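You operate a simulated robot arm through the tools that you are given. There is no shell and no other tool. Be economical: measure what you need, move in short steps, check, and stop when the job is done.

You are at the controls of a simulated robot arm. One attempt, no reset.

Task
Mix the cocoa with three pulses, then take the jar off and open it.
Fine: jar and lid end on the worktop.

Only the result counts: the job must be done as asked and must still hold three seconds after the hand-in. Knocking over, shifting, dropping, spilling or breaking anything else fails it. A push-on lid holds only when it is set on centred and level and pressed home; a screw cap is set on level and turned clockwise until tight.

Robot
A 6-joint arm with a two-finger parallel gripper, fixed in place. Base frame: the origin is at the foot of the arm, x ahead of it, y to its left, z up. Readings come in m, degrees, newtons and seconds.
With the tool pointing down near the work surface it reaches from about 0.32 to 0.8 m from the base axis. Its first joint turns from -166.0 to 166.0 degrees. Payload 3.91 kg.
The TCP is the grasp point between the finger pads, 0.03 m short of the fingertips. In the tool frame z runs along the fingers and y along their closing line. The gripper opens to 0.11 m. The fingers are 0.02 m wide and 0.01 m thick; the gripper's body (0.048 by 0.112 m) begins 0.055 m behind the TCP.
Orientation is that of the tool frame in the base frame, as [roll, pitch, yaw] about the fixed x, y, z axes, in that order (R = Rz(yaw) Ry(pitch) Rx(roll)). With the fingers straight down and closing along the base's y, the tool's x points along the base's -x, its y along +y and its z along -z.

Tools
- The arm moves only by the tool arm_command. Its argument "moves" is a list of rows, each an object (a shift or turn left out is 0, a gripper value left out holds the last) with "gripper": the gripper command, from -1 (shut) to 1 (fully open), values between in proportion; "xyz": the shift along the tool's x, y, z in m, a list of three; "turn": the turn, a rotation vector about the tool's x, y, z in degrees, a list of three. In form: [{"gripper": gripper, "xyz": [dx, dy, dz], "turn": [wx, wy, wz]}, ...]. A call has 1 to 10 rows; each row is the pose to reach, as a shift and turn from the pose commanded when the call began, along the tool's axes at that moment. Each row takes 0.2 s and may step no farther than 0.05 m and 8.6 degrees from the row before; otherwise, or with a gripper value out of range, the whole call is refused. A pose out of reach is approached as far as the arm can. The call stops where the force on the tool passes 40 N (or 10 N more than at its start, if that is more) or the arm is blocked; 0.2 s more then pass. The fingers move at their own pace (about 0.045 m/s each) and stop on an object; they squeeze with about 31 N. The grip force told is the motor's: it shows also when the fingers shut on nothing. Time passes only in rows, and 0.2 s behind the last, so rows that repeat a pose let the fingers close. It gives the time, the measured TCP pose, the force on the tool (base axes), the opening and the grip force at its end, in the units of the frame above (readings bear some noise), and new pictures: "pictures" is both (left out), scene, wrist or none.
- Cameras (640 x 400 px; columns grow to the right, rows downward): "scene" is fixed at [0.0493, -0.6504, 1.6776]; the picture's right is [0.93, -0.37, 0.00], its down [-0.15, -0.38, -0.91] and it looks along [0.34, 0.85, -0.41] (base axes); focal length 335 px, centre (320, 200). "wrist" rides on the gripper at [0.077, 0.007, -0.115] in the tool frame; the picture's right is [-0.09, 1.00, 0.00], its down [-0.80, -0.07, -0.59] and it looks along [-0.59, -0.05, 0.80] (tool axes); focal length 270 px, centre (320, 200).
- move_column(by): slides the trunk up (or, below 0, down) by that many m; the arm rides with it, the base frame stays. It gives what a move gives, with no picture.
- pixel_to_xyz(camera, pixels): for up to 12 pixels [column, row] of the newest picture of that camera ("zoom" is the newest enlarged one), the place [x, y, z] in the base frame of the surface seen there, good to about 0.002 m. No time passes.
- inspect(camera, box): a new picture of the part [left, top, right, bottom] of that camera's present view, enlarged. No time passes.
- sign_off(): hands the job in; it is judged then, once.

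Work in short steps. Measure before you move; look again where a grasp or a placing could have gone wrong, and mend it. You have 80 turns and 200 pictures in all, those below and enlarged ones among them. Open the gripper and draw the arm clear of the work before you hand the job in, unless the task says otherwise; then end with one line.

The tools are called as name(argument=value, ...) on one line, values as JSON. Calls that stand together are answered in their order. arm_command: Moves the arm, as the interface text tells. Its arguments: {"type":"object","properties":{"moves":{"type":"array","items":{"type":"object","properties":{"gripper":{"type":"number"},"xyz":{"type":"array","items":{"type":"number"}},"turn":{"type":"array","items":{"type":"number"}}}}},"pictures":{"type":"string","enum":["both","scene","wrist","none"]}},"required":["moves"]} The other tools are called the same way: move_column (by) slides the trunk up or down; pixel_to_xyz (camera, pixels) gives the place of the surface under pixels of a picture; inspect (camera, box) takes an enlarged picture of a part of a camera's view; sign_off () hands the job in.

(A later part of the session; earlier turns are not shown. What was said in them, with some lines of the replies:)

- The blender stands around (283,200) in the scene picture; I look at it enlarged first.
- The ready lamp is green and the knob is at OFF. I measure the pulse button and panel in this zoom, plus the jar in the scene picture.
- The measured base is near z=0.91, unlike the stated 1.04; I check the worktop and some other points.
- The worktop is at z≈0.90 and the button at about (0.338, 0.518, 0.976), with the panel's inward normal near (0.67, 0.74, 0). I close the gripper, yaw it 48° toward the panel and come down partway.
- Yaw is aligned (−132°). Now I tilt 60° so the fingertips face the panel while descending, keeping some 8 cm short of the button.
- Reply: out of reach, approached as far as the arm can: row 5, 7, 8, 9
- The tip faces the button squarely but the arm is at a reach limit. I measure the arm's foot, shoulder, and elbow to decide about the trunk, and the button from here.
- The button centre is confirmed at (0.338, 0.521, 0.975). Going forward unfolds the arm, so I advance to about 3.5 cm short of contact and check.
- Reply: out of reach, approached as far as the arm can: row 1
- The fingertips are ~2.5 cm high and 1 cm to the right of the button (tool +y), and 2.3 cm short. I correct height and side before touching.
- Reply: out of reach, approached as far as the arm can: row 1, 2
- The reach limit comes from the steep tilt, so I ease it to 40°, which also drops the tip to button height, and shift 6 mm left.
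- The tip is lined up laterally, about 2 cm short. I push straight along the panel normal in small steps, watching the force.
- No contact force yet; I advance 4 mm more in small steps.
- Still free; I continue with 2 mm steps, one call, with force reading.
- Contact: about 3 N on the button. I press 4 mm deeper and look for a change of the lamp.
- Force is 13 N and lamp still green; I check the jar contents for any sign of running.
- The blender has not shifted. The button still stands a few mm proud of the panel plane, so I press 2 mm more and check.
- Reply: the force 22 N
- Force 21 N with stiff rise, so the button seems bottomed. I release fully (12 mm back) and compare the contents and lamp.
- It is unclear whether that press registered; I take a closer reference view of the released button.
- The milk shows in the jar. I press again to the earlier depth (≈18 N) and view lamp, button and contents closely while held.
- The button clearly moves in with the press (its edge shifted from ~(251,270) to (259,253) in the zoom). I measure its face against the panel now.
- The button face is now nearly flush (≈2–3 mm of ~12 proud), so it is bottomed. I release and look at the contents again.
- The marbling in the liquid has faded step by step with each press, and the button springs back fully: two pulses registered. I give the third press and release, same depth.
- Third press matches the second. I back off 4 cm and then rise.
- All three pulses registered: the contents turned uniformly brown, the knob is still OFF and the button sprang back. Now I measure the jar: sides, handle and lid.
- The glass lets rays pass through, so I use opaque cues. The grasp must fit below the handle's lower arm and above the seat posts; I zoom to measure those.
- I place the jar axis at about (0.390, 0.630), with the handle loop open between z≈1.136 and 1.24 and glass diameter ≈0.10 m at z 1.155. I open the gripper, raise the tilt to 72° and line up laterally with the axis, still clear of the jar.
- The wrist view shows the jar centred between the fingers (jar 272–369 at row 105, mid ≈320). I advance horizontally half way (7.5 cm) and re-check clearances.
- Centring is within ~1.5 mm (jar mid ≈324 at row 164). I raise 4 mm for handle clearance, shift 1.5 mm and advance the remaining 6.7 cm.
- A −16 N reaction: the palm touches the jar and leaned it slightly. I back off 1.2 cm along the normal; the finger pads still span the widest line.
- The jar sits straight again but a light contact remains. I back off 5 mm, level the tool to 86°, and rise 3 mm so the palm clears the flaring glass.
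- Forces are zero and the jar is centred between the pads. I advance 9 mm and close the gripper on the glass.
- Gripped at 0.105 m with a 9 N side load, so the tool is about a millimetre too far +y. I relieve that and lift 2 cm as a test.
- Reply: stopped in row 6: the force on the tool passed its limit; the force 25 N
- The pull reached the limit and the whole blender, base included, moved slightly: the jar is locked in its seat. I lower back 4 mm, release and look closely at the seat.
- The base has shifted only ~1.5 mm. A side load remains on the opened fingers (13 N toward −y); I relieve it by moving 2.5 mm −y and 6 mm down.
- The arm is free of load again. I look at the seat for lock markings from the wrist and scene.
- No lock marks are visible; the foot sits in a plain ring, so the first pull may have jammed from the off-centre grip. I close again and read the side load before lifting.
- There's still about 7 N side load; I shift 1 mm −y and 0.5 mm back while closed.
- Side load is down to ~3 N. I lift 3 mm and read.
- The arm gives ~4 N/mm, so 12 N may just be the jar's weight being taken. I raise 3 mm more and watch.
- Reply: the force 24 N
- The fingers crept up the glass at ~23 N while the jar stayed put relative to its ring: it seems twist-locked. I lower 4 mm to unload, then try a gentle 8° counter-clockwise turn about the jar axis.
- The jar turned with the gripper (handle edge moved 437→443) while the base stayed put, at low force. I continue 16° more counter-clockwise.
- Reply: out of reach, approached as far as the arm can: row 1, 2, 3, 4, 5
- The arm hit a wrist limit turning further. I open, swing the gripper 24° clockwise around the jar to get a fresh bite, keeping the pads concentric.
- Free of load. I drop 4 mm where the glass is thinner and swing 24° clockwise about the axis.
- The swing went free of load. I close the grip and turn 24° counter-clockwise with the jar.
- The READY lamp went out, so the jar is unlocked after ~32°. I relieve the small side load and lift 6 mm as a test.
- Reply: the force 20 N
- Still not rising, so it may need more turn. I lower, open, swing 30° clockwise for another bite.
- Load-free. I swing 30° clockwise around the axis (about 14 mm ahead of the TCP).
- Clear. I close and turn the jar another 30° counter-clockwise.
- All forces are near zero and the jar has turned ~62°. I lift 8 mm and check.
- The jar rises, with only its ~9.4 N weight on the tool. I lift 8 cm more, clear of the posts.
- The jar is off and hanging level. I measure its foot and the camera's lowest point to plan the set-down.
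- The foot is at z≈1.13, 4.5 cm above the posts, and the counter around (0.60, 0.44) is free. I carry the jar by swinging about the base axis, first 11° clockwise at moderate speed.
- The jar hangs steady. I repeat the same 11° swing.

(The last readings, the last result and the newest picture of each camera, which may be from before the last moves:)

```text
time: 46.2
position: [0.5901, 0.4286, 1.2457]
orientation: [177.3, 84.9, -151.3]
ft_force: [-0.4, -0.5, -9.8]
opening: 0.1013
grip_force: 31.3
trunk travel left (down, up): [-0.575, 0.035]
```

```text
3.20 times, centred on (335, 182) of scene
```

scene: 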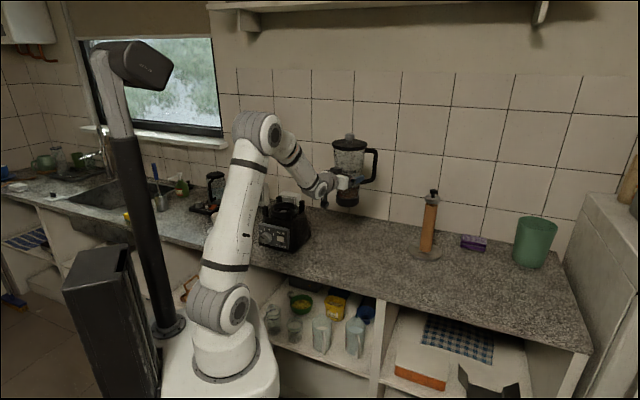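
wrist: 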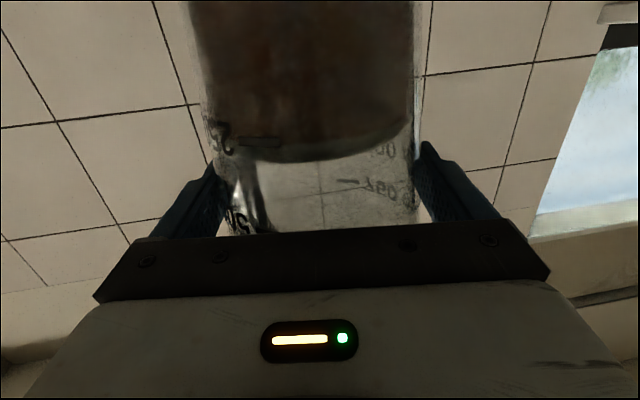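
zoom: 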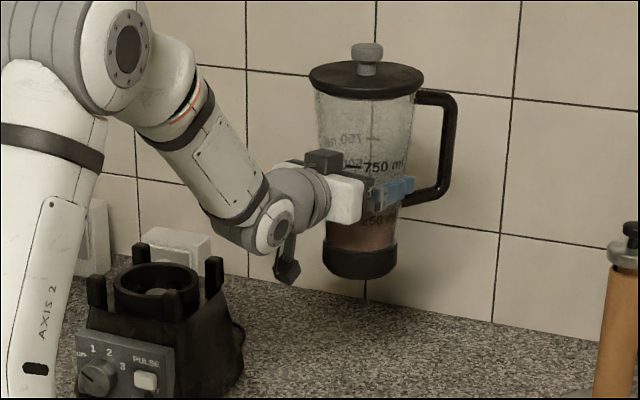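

The jar is upright over free worktop at about (0.60, 0.44). I lower it 21 cm, stopping about 1.5 cm above contact.

arm_command(moves=[{"gripper": -1, "xyz": [0.0299, 0, 0.0026]}, {"xyz": [0.0598, 0, 0.0052]}, {"xyz": [0.0897, 0, 0.0078]}, {"xyz": [0.1195, 0, 0.0105]}, {"xyz": [0.1494, 0, 0.0131]}, {"xyz": [0.1793, 0, 0.0157]}, {"xyz": [0.2092, 0, 0.0183]}, {"xyz": [0.2092, 0, 0.0183]}], pictures="scene")

inspect(camera="scene", box=[300, 180, 380, 260])

```text
time: 48.0
position: [0.5857, 0.4496, 1.0452]
orientation: [-163.7, 84.4, -133.2]
ft_force: [0.3, -0.2, -9.2]
opening: 0.1011
grip_force: 31.1
out of reach, approached as far as the arm can: row 2, 3, 4, 5, 6, 7, 8
trunk travel left (down, up): [-0.575, 0.035]
```

scene: 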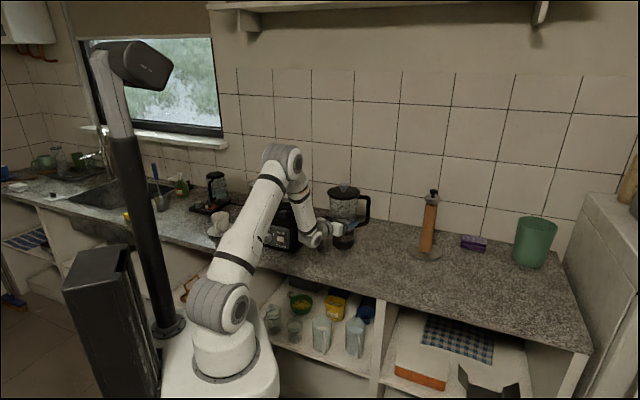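

```text
5.00 times, centred on (340, 220) of scene
```

zoom: 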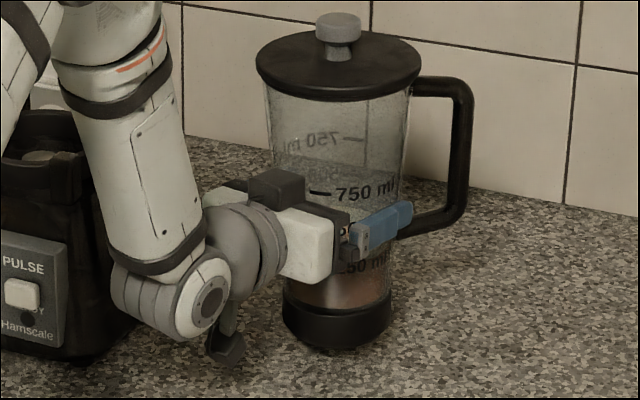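

The wrist limit stopped the descent with the foot ~2.8 cm above the worktop and the jar within ~1.6° of upright. The trunk can do the rest: I slide it down 2 cm.

move_column(by=-0.02)

inspect(camera="scene", box=[300, 180, 380, 260])

```text
time: 48.7
position: [0.5852, 0.4492, 1.0256]
orientation: [-163.8, 84.3, -133.5]
ft_force: [0.0, -0.7, -8.9]
opening: 0.1013
grip_force: 30.7
trunk travel left (down, up): [-0.555, 0.055]
```

```text
5.00 times, centred on (340, 220) of scene
```

zoom: 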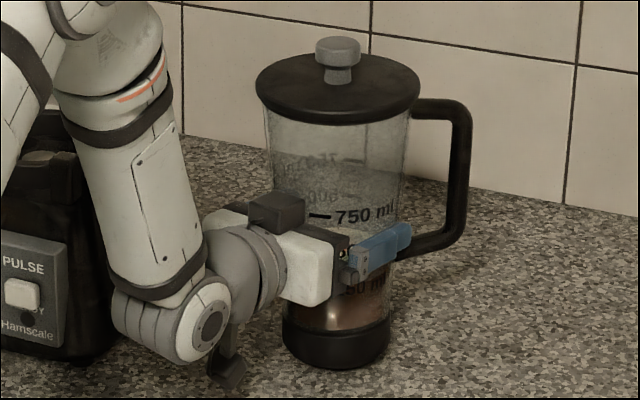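

I level the jar by 1.6° about the tool axis, then lower by small trunk steps until the load comes off.

arm_command(moves=[{"gripper": -1, "turn": [0, 0, 0.8]}, {"turn": [0, 0, 1.6]}, {"turn": [0, 0, 1.6]}], pictures="none")

move_column(by=-0.007)

```text
time: 49.5
position: [0.5859, 0.4503, 1.0249]
orientation: [-166.9, 84.4, -136.9]
ft_force: [-0.1, 0.5, -10.3]
opening: 0.1012
grip_force: 31.0
trunk travel left (down, up): [-0.555, 0.055]
```

```text
time: 50.0
position: [0.5874, 0.4513, 1.0204]
orientation: [-166.9, 84.5, -136.9]
ft_force: [1.9, -0.3, -3.3]
opening: 0.1009
grip_force: 30.9
trunk travel left (down, up): [-0.548, 0.062]
```

The load dropped to 3 N: the foot touches. I lower 1.5 mm more and then open the gripper.

move_column(by=-0.0015)

arm_command(moves=[{"gripper": 1}, {"gripper": 1}, {"gripper": 1}], pictures="wrist")

inspect(camera="scene", box=[300, 180, 380, 260])

```text
time: 50.5
position: [0.5855, 0.4505, 1.0198]
orientation: [-166.9, 84.6, -137.0]
ft_force: [5.1, -1.2, 4.4]
opening: 0.101
grip_force: 31.2
trunk travel left (down, up): [-0.547, 0.063]
```

```text
time: 51.3
position: [0.5857, 0.4509, 1.0164]
orientation: [-166.8, 84.4, -136.7]
ft_force: [-1.0, -0.4, -0.8]
opening: 0.1102
grip_force: 0.0
trunk travel left (down, up): [-0.547, 0.063]
```

wrist: 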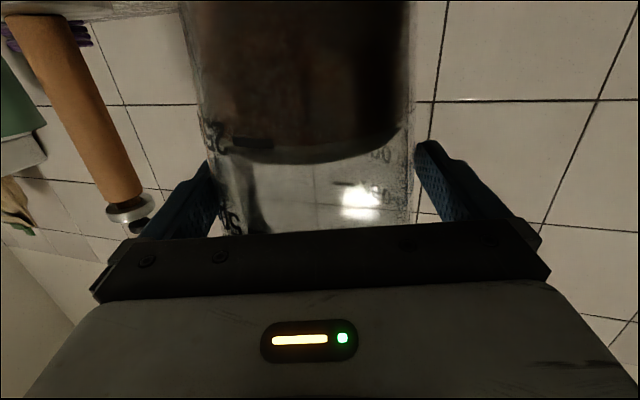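

```text
5.00 times, centred on (340, 220) of scene
```

zoom: 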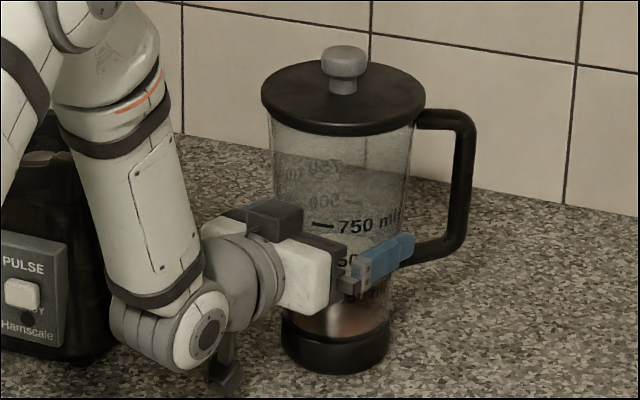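

The jar stands upright on the worktop, load-free. I back straight out 10 cm along the finger direction.

arm_command(moves=[{"gripper": 1, "xyz": [0.0019, 0, -0.02]}, {"xyz": [0.0039, 0, -0.04]}, {"xyz": [0.0058, 0, -0.06]}, {"xyz": [0.0078, 0, -0.08]}, {"xyz": [0.0097, 0, -0.0995]}, {"xyz": [0.0097, 0, -0.0995]}], pictures="both")

```text
time: 52.7
position: [0.5002, 0.4136, 1.028]
orientation: [-154.8, 83.6, -125.4]
ft_force: [0.3, 0.1, -0.1]
opening: 0.1103
grip_force: 0.1
out of reach, approached as far as the arm can: row 2, 3, 4, 5, 6
trunk travel left (down, up): [-0.547, 0.063]
```

scene: 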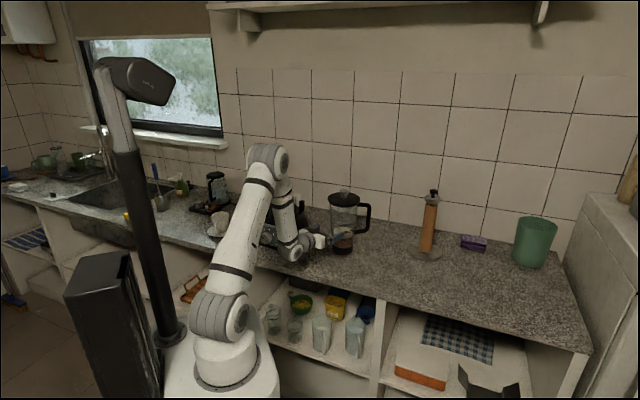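
wrist: 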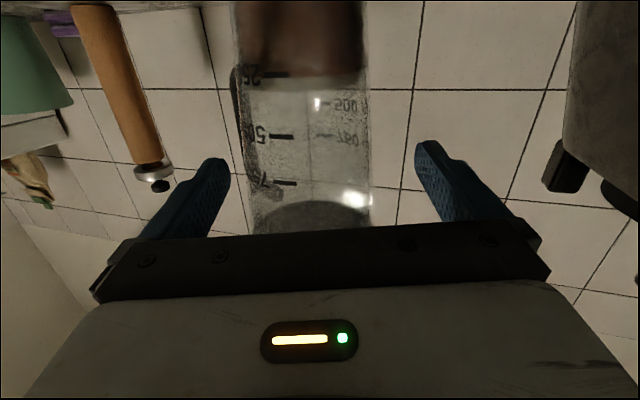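

The fingers are clear of the jar. I raise 10 cm while un-tilting the tool toward vertical.

arm_command(moves=[{"xyz": [-0.005, 0, -0.005], "turn": [0, 8.4, 0]}, {"xyz": [-0.01, 0, -0.01], "turn": [0, 16.8, 0]}, {"xyz": [-0.02, 0, -0.015], "turn": [0, 25.2, 0]}, {"xyz": [-0.03, 0, -0.02], "turn": [0, 33.6, 0]}, {"xyz": [-0.045, 0, -0.025], "turn": [0, 42, 0]}, {"xyz": [-0.06, 0, -0.03], "turn": [0, 50.4, 0]}, {"xyz": [-0.08, 0, -0.03], "turn": [0, 58.8, 0]}, {"xyz": [-0.1, 0, -0.03], "turn": [0, 67.2, 0]}, {"xyz": [-0.12, 0, -0.03], "turn": [0, 75.6, 0]}, {"xyz": [-0.14, 0, -0.03], "turn": [0, 83.6, 0]}], pictures="both")

```text
time: 54.9
position: [0.4853, 0.4068, 1.1709]
orientation: [-178.8, 0.9, -149.7]
ft_force: [-0.2, 0.2, 0.5]
opening: 0.1101
grip_force: 0.0
trunk travel left (down, up): [-0.547, 0.063]
```

scene: 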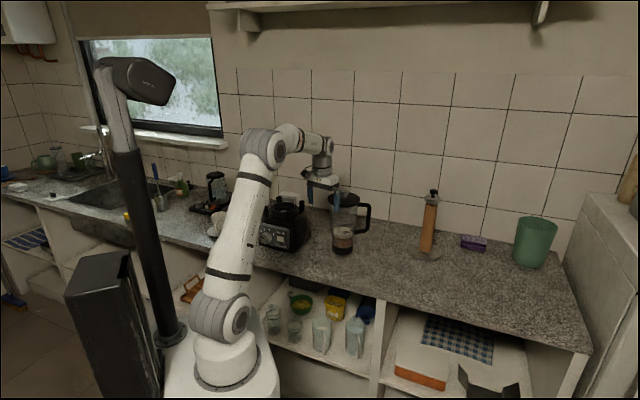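
wrist: 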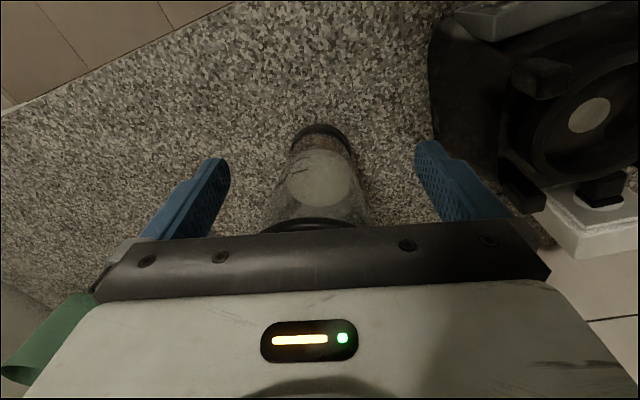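

The tool is vertical beside the jar. I rise 15 cm and look down at the knob.

arm_command(moves=[{"xyz": [0, 0, -0.04]}, {"xyz": [0, 0, -0.08]}, {"xyz": [0, 0, -0.12]}, {"xyz": [0, 0, -0.15]}, {"xyz": [0, 0, -0.15]}], pictures="both")

inspect(camera="scene", box=[310, 180, 390, 260])

pixel_to_xyz(camera="zoom", pixels=[[170, 53], [170, 62], [160, 70], [180, 70], [170, 85], [120, 90], [225, 90], [170, 120], [170, 128], [285, 140]])

```text
time: 56.1
position: [0.4813, 0.4104, 1.3206]
orientation: [-178.7, 0.9, -149.9]
ft_force: [0.7, 0.2, -0.1]
opening: 0.11
grip_force: 0.1
trunk travel left (down, up): [-0.547, 0.063]
```

scene: 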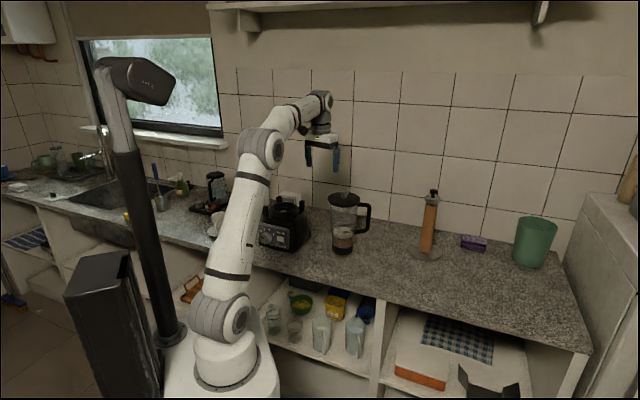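
wrist: 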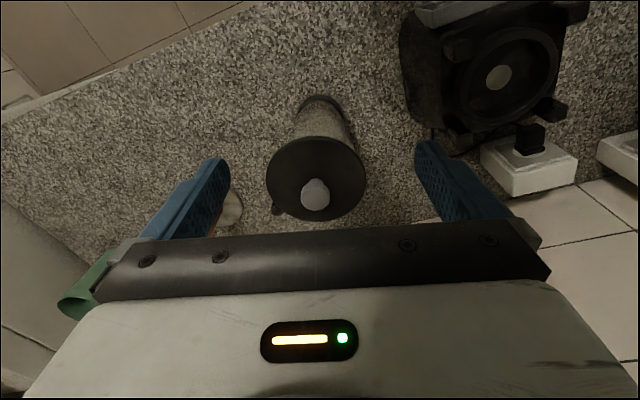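

```text
5.00 times, centred on (350, 220) of scene
```

zoom: 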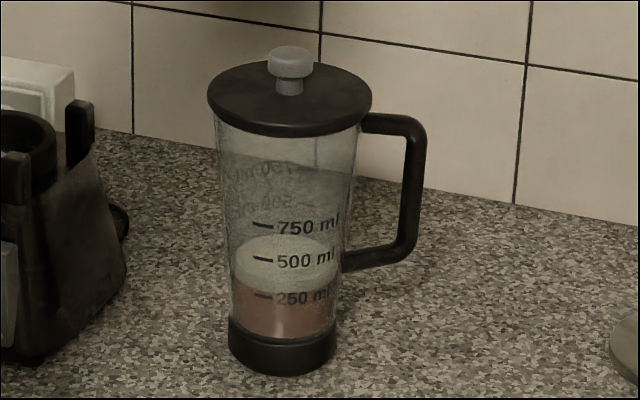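

```text
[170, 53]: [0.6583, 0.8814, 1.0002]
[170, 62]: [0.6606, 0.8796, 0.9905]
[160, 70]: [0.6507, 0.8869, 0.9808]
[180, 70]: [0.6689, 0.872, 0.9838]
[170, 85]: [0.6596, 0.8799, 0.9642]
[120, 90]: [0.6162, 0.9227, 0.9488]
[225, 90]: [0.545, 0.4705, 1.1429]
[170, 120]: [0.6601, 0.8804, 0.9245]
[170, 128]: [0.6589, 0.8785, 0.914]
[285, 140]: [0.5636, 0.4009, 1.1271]
```

Wrong zoom columns; I measure the knob and lid at their true places, in zoom and wrist views.

pixel_to_xyz(camera="zoom", pixels=[[290, 50], [290, 56], [290, 66], [290, 90], [290, 118], [230, 95], [350, 95], [290, 132]])

pixel_to_xyz(camera="wrist", pixels=[[315, 192], [315, 183], [305, 195], [326, 195], [315, 204], [280, 180], [350, 180], [315, 150], [315, 215], [500, 75]])

```text
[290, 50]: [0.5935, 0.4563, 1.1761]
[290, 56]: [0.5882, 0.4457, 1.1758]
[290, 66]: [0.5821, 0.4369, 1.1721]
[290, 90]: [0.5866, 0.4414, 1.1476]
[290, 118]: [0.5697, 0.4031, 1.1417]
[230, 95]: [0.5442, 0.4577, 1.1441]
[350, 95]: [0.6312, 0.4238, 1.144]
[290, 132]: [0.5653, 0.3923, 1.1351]
```

```text
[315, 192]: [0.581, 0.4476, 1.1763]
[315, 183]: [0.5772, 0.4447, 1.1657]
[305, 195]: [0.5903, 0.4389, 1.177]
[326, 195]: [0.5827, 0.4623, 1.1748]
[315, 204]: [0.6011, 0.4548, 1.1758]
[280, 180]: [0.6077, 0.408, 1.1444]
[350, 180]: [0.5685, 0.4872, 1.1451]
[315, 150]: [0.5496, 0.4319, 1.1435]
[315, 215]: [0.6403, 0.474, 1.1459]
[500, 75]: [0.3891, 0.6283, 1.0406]
```

The knob's cap is centred near (0.590, 0.450), z 1.158–1.176, with the lid top at 1.144. I half-close, level the tool, move above the knob and stop with fingertips ~1 cm above it.

arm_command(moves=[{"gripper": 0.2, "xyz": [-0.038, -0.007, 0], "turn": [-0.5, 0.4, 0]}, {"xyz": [-0.076, -0.0135, 0], "turn": [-1, 0.7, 0]}, {"xyz": [-0.1139, -0.0202, 0], "turn": [-1.3, 0.9, 0]}, {"xyz": [-0.1139, -0.0202, 0.035], "turn": [-1.3, 0.9, 0]}, {"xyz": [-0.1139, -0.0202, 0.07], "turn": [-1.3, 0.9, 0]}, {"xyz": [-0.1139, -0.0202, 0.1], "turn": [-1.3, 0.9, 0]}, {"xyz": [-0.1139, -0.0202, 0.1], "turn": [-1.3, 0.9, 0]}], pictures="both")

inspect(camera="scene", box=[310, 150, 390, 230])

```text
time: 57.7
position: [0.5921, 0.4463, 1.2228]
orientation: [-180.0, 0.0, -150.0]
ft_force: [-0.5, -0.7, 0.0]
opening: 0.0658
grip_force: 0.1
out of reach, approached as far as the arm can: row 3, 4
trunk travel left (down, up): [-0.547, 0.063]
```

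scene: 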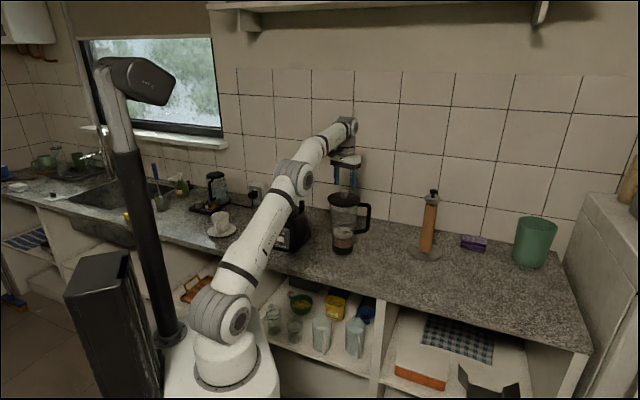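
wrist: 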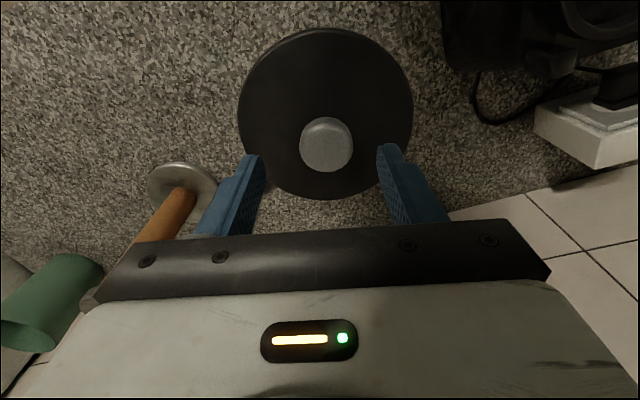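

```text
5.00 times, centred on (350, 190) of scene
```

zoom: 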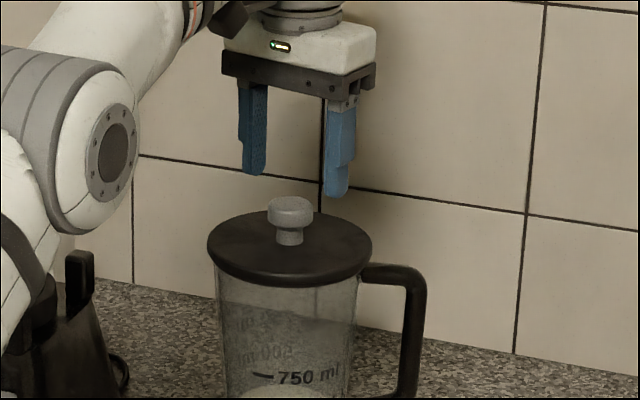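

The knob top lies at (326,140) in the wrist view. I measure it exactly from here.

pixel_to_xyz(camera="wrist", pixels=[[327, 140], [303, 140], [350, 140], [327, 122], [327, 160], [327, 170], [245, 110], [410, 110], [327, 32], [327, 192]])

```text
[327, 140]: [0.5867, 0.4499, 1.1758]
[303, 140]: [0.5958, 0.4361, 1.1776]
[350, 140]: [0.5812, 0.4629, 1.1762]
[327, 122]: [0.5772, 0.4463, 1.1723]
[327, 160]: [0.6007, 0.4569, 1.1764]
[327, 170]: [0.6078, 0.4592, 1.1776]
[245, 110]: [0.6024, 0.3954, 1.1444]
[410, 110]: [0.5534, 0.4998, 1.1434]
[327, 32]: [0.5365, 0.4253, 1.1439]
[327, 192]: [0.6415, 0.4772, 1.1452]
```

Knob centre is (0.590, 0.451); I shift 5 mm in y, descend 4.4 cm and close on the cap.

arm_command(moves=[{"gripper": 0.2, "xyz": [0, 0.005, 0.015]}, {"xyz": [0, 0.005, 0.03]}, {"xyz": [0, 0.005, 0.044]}, {"xyz": [0, 0.005, 0.044]}, {"gripper": -1, "xyz": [0, 0.005, 0.044]}, {"gripper": -1, "xyz": [0, 0.005, 0.044]}, {"xyz": [0, 0.005, 0.044]}, {"xyz": [0, 0.005, 0.044]}], pictures="wrist")

inspect(camera="scene", box=[310, 160, 390, 260])

```text
time: 59.5
position: [0.5895, 0.4539, 1.1781]
orientation: [179.9, 0.1, -149.9]
ft_force: [0.8, -0.4, 0.5]
opening: 0.0333
grip_force: 31.2
trunk travel left (down, up): [-0.547, 0.063]
```

wrist: 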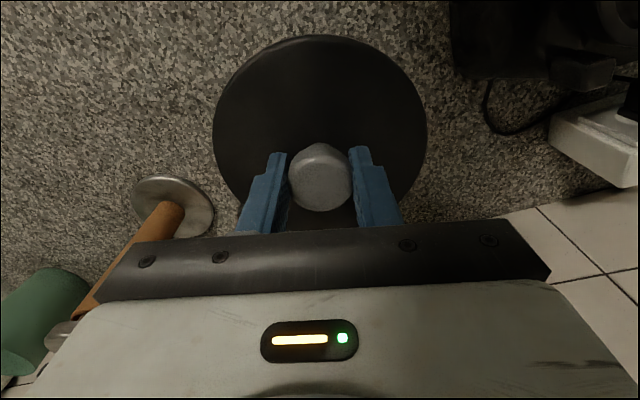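

```text
4.00 times, centred on (350, 210) of scene
```

zoom: 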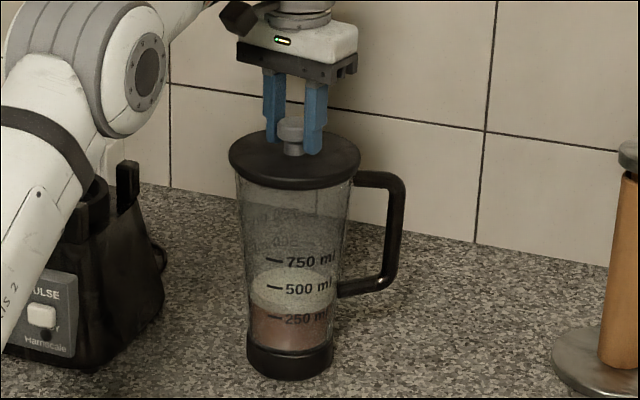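

The knob is held (0.033 m). I pull up 4 mm gently and read the force.

arm_command(moves=[{"gripper": -1, "xyz": [0, 0, -0.001]}, {"xyz": [0, 0, -0.002]}, {"xyz": [0, 0, -0.003]}, {"xyz": [0, 0, -0.004]}], pictures="none")

inspect(camera="scene", box=[310, 170, 390, 260])

```text
time: 60.5
position: [0.5894, 0.4517, 1.1831]
orientation: [-179.9, 0.1, -149.9]
ft_force: [-0.2, -0.4, -1.1]
opening: 0.0337
grip_force: 30.6
trunk travel left (down, up): [-0.547, 0.063]
```

```text
4.44 times, centred on (350, 215) of scene
```

zoom: 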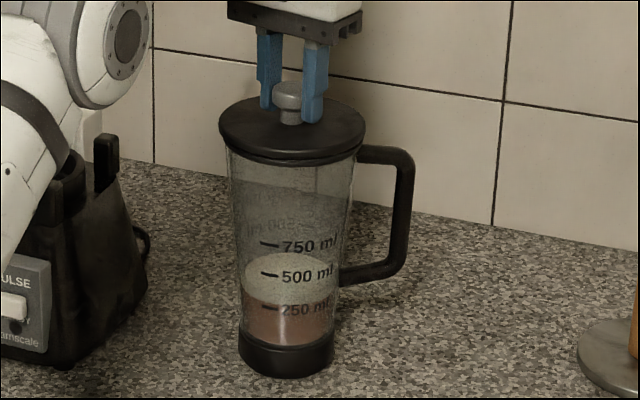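

Only 1 N: the lid comes away freely and the jar stays. I raise it 8 cm.

arm_command(moves=[{"gripper": -1, "xyz": [0, 0, -0.01]}, {"xyz": [0, 0, -0.02]}, {"xyz": [0, 0, -0.04]}, {"xyz": [0, 0, -0.06]}, {"xyz": [0, 0, -0.08]}, {"xyz": [0, 0, -0.08]}], pictures="both")

inspect(camera="scene", box=[310, 150, 390, 260])

```text
time: 61.9
position: [0.5872, 0.4505, 1.2605]
orientation: [179.9, 0.0, -149.9]
ft_force: [-0.1, 0.0, -1.0]
opening: 0.0337
grip_force: 30.9
out of reach, approached as far as the arm can: row 5, 6
trunk travel left (down, up): [-0.547, 0.063]
```

scene: 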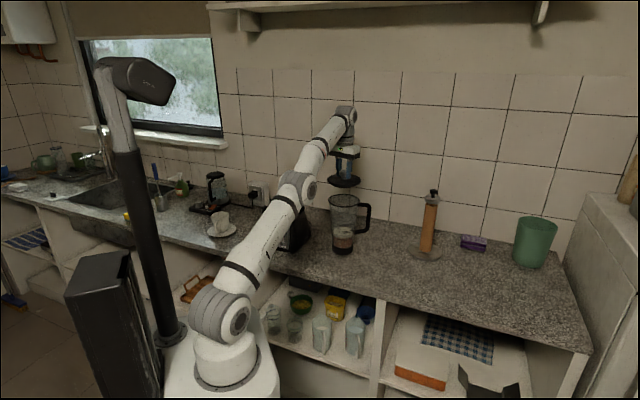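
wrist: 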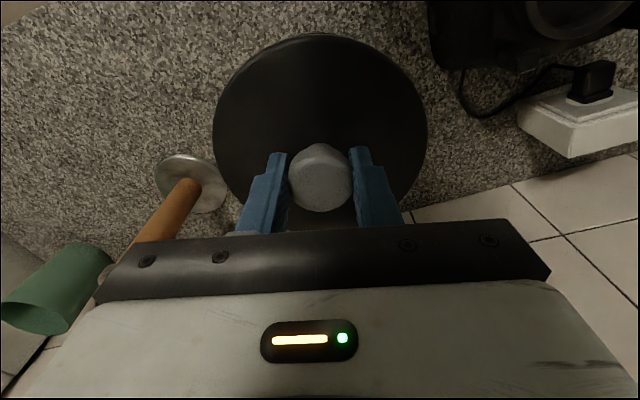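

```text
3.64 times, centred on (350, 205) of scene
```

zoom: 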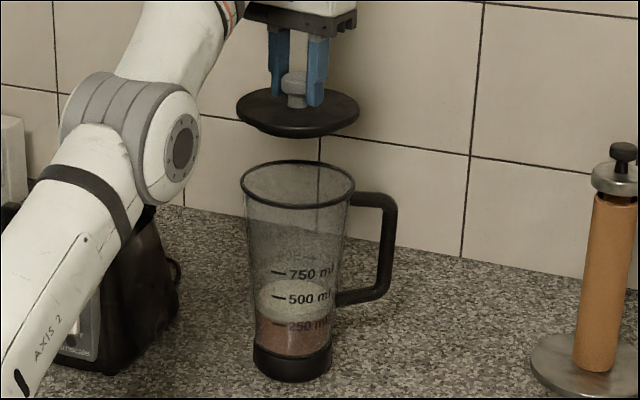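

The jar is open, and the lid is held level 7 cm above it. I look for a free worktop spot to the right and in front.

pixel_to_xyz(camera="scene", pixels=[[320, 270], [340, 275], [360, 285], [380, 295], [350, 265], [365, 275], [385, 275], [370, 225], [400, 270], [420, 275], [330, 272], [345, 282]])

```text
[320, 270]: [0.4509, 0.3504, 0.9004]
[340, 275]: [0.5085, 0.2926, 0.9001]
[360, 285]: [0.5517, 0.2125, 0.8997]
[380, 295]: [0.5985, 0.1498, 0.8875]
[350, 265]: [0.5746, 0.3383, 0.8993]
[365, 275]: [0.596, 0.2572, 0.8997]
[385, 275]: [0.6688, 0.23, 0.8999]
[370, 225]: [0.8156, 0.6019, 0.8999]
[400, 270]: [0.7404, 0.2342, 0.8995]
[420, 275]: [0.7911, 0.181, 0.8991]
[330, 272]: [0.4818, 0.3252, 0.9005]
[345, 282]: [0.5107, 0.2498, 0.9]
```

A spot at (0.693, 0.231) is free: 25 cm from the jar, clear of the edge and of the roll stand. I carry the lid there at height.

arm_command(moves=[{"gripper": -1, "xyz": [0.0023, -0.0304, 0], "turn": [0, 0, 2.4]}, {"xyz": [0.0047, -0.0608, 0], "turn": [0, 0, 4.8]}, {"xyz": [0.007, -0.0911, 0], "turn": [0, 0, 7.1]}, {"xyz": [0.0093, -0.1215, 0], "turn": [0, 0, 9.5]}, {"xyz": [0.0116, -0.1519, 0], "turn": [0, 0, 11.9]}, {"xyz": [0.014, -0.1823, 0], "turn": [0, 0, 14.3]}, {"xyz": [0.0163, -0.2126, 0], "turn": [0, 0, 16.6]}, {"xyz": [0.0186, -0.243, 0], "turn": [0, 0, 19]}, {"xyz": [0.0186, -0.243, 0], "turn": [0, 0, 19]}], pictures="scene")

inspect(camera="scene", box=[360, 130, 460, 260])

```text
time: 63.9
position: [0.6919, 0.231, 1.2614]
orientation: [-180.0, -0.1, -168.9]
ft_force: [0.2, 0.1, -0.5]
opening: 0.0335
grip_force: 30.8
trunk travel left (down, up): [-0.547, 0.063]
```

scene: 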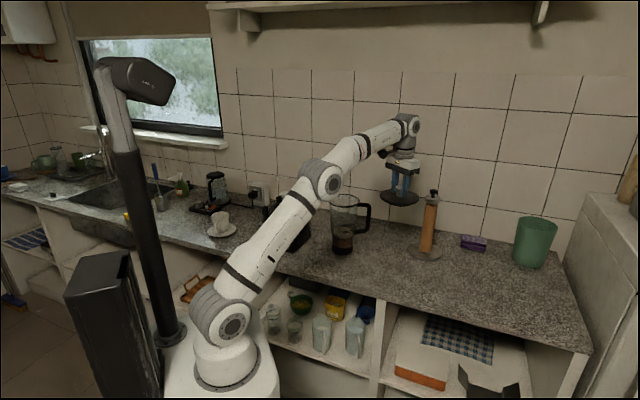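

```text
3.08 times, centred on (410, 195) of scene
```

zoom: 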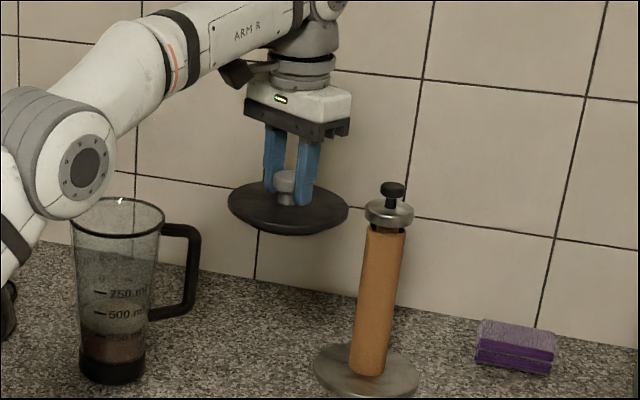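

The lid hangs level over the spot, well clear of jar and roll stand. I descend 27.5 cm, short of contact.

arm_command(moves=[{"gripper": -1, "xyz": [0, 0, 0.035]}, {"xyz": [0, 0, 0.07]}, {"xyz": [0, 0, 0.105]}, {"xyz": [0, 0, 0.14]}, {"xyz": [0, 0, 0.175]}, {"xyz": [0, 0, 0.21]}, {"xyz": [0, 0, 0.245]}, {"xyz": [0, 0, 0.275]}, {"xyz": [0, 0, 0.275]}], pictures="scene")

inspect(camera="scene", box=[330, 200, 430, 290])

```text
time: 65.9
position: [0.6915, 0.2308, 0.9847]
orientation: [-179.9, 0.1, -168.9]
ft_force: [-1.1, 0.9, 0.0]
opening: 0.0336
grip_force: 31.5
trunk travel left (down, up): [-0.547, 0.063]
```

scene: 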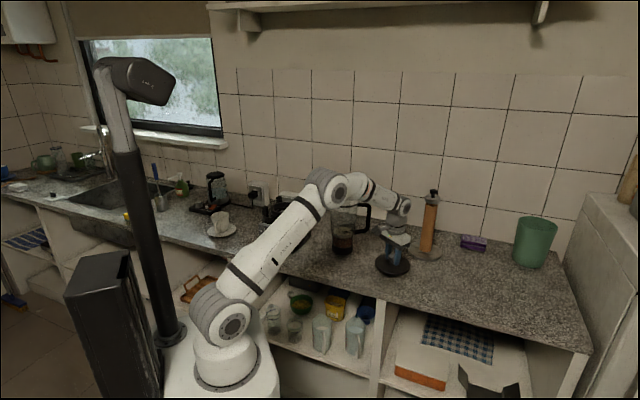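

```text
4.44 times, centred on (380, 245) of scene
```

zoom: 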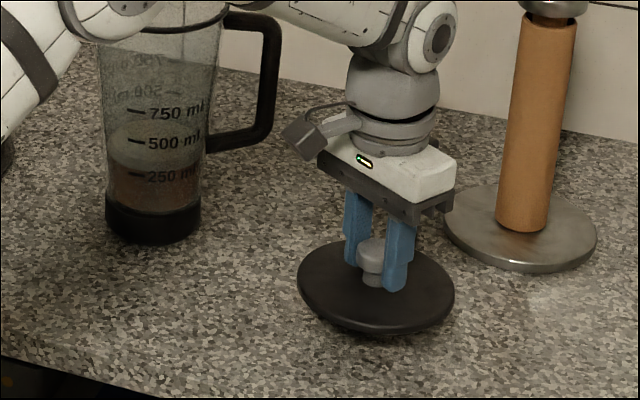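

Nearly down. I lower in small steps until a reaction shows.

arm_command(moves=[{"gripper": -1, "xyz": [0, 0, 0.006]}, {"xyz": [0, 0, 0.012]}, {"xyz": [0, 0, 0.018]}, {"xyz": [0, 0, 0.022]}, {"xyz": [0, 0, 0.022]}], pictures="none")

inspect(camera="scene", box=[360, 230, 430, 290])

```text
time: 67.1
position: [0.693, 0.2309, 0.9628]
orientation: [180.0, 0.0, -168.8]
ft_force: [-0.4, 0.4, -0.8]
opening: 0.0335
grip_force: 31.7
trunk travel left (down, up): [-0.547, 0.063]
```

```text
6.67 times, centred on (395, 260) of scene
```

zoom: 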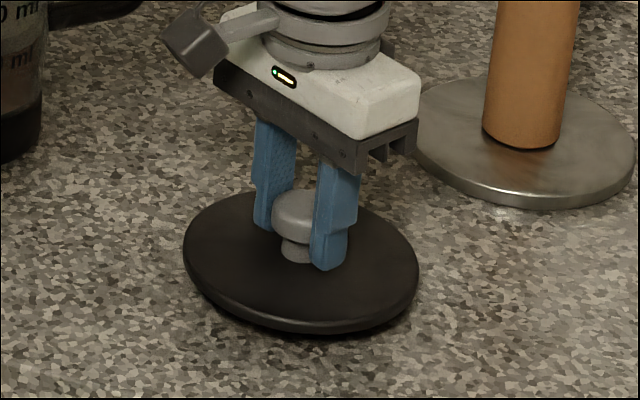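

Still no reaction; I go on down by up to 8 mm in 2 mm steps.

arm_command(moves=[{"gripper": -1, "xyz": [0, 0, 0.002]}, {"xyz": [0, 0, 0.004]}, {"xyz": [0, 0, 0.004]}], pictures="none")

inspect(camera="scene", box=[360, 230, 430, 290])

```text
time: 67.9
position: [0.6925, 0.2297, 0.9589]
orientation: [180.0, 0.1, -168.9]
ft_force: [0.3, 0.4, -1.4]
opening: 0.0332
grip_force: 31.2
trunk travel left (down, up): [-0.547, 0.063]
```

```text
6.67 times, centred on (395, 260) of scene
```

zoom: 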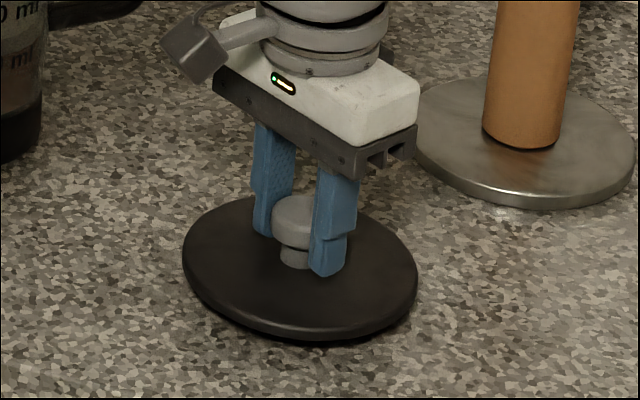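

arm_command(moves=[{"gripper": -1, "xyz": [0, 0, 0.002]}, {"xyz": [0, 0, 0.004]}, {"xyz": [0, 0, 0.006]}, {"xyz": [0, 0, 0.006]}], pictures="none")

```text
time: 68.9
position: [0.6929, 0.231, 0.9557]
orientation: [179.9, 0.0, -168.9]
ft_force: [0.4, -1.0, 8.4]
opening: 0.0338
grip_force: 30.6
trunk travel left (down, up): [-0.547, 0.063]
```

A reaction of 8 N: the lid rests on the worktop. I back up 1 mm, open, then rise 15 cm.

arm_command(moves=[{"gripper": -1, "xyz": [0, 0, -0.0015]}, {"gripper": 0.2, "xyz": [0, 0, -0.0015]}, {"gripper": 0.2, "xyz": [0, 0, -0.0015]}, {"gripper": 0.2, "xyz": [0, 0, -0.0015]}, {"gripper": 0.2, "xyz": [0, 0, -0.03]}, {"xyz": [0, 0, -0.07]}, {"xyz": [0, 0, -0.11]}, {"xyz": [0, 0, -0.15]}, {"xyz": [0, 0, -0.19]}, {"xyz": [0, 0, -0.19]}], pictures="both")

inspect(camera="scene", box=[320, 190, 440, 290])

inspect(camera="scene", box=[240, 180, 340, 265])

```text
time: 71.1
position: [0.6915, 0.2307, 1.1426]
orientation: [-180.0, 0.0, -168.8]
ft_force: [-1.2, 0.7, -0.1]
opening: 0.066
grip_force: 0.1
trunk travel left (down, up): [-0.547, 0.063]
```

scene: 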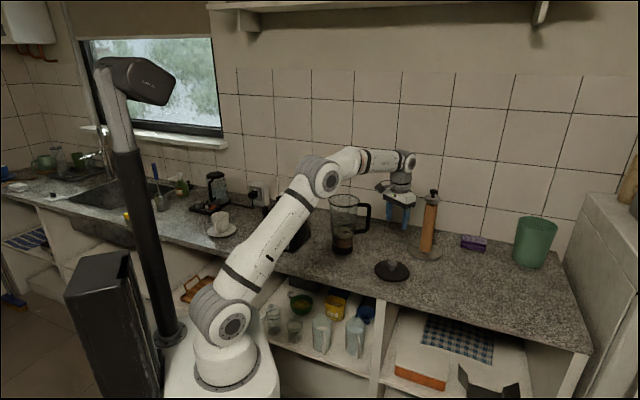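
wrist: 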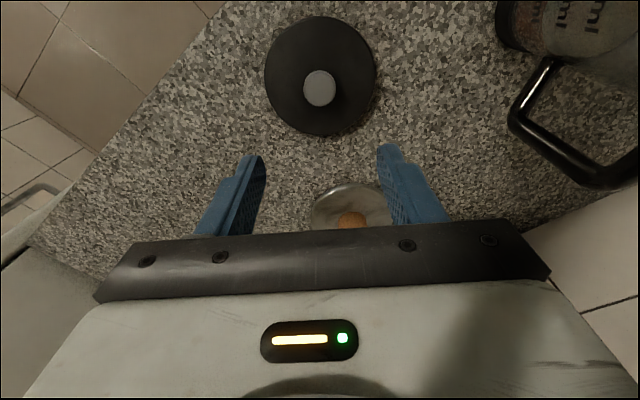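

```text
4.00 times, centred on (380, 240) of scene
```

zoom: 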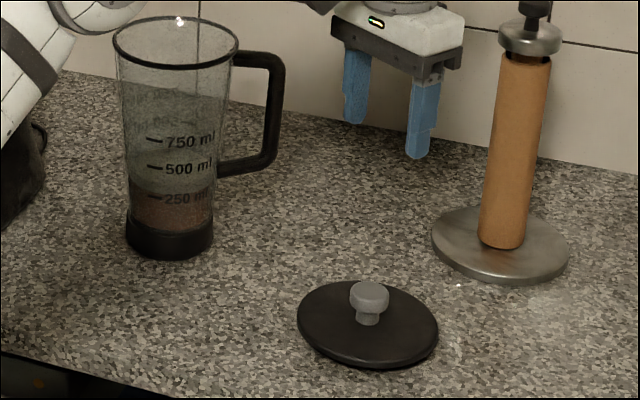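

```text
4.71 times, centred on (290, 222) of scene
```

zoom: 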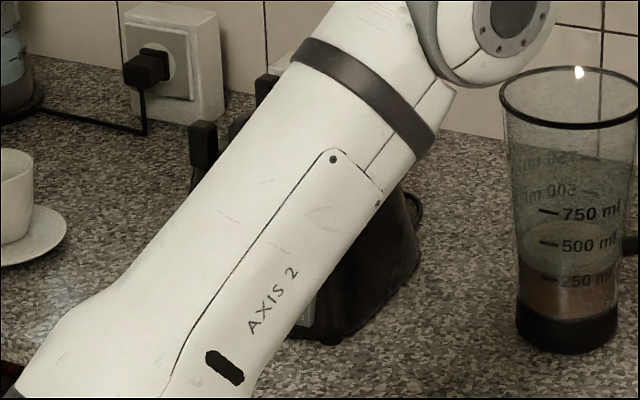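

The lid lies flat on the worktop, the open jar stands upright with its cocoa, and nothing else was touched. I open fully and draw the arm up and back.

arm_command(moves=[{"gripper": 1, "xyz": [0.02, 0, -0.04]}, {"xyz": [0.05, 0, -0.07]}, {"xyz": [0.08, 0, -0.1]}, {"xyz": [0.11, 0, -0.13]}, {"xyz": [0.14, 0, -0.16]}, {"xyz": [0.14, 0, -0.16]}], pictures="scene")

inspect(camera="scene", box=[240, 180, 440, 290])

```text
time: 72.5
position: [0.5548, 0.2032, 1.3016]
orientation: [-180.0, -0.2, -168.9]
ft_force: [-0.1, 0.1, -0.4]
opening: 0.11
grip_force: 0.2
trunk travel left (down, up): [-0.547, 0.063]
```

scene: 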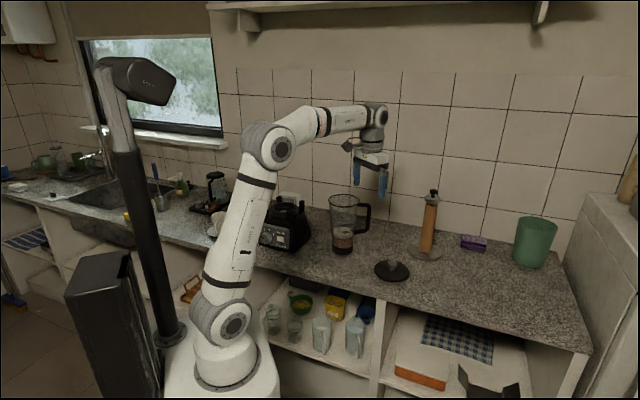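

```text
3.20 times, centred on (340, 235) of scene
```

zoom: 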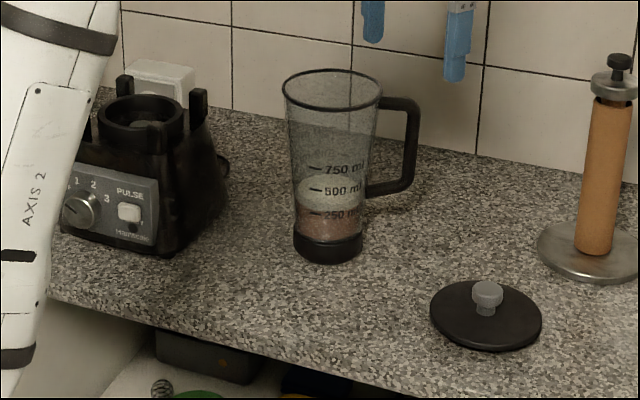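

Everything is in place: base standing, jar open on the worktop, lid beside it, arm clear. I hand in.

sign_off()

```text
The job is handed in.
```

I pulsed the cocoa three times, took the jar off and opened it; jar and lid rest on the worktop, but the blender base slid about 1.5 mm when I first pulled on the still-locked jar.
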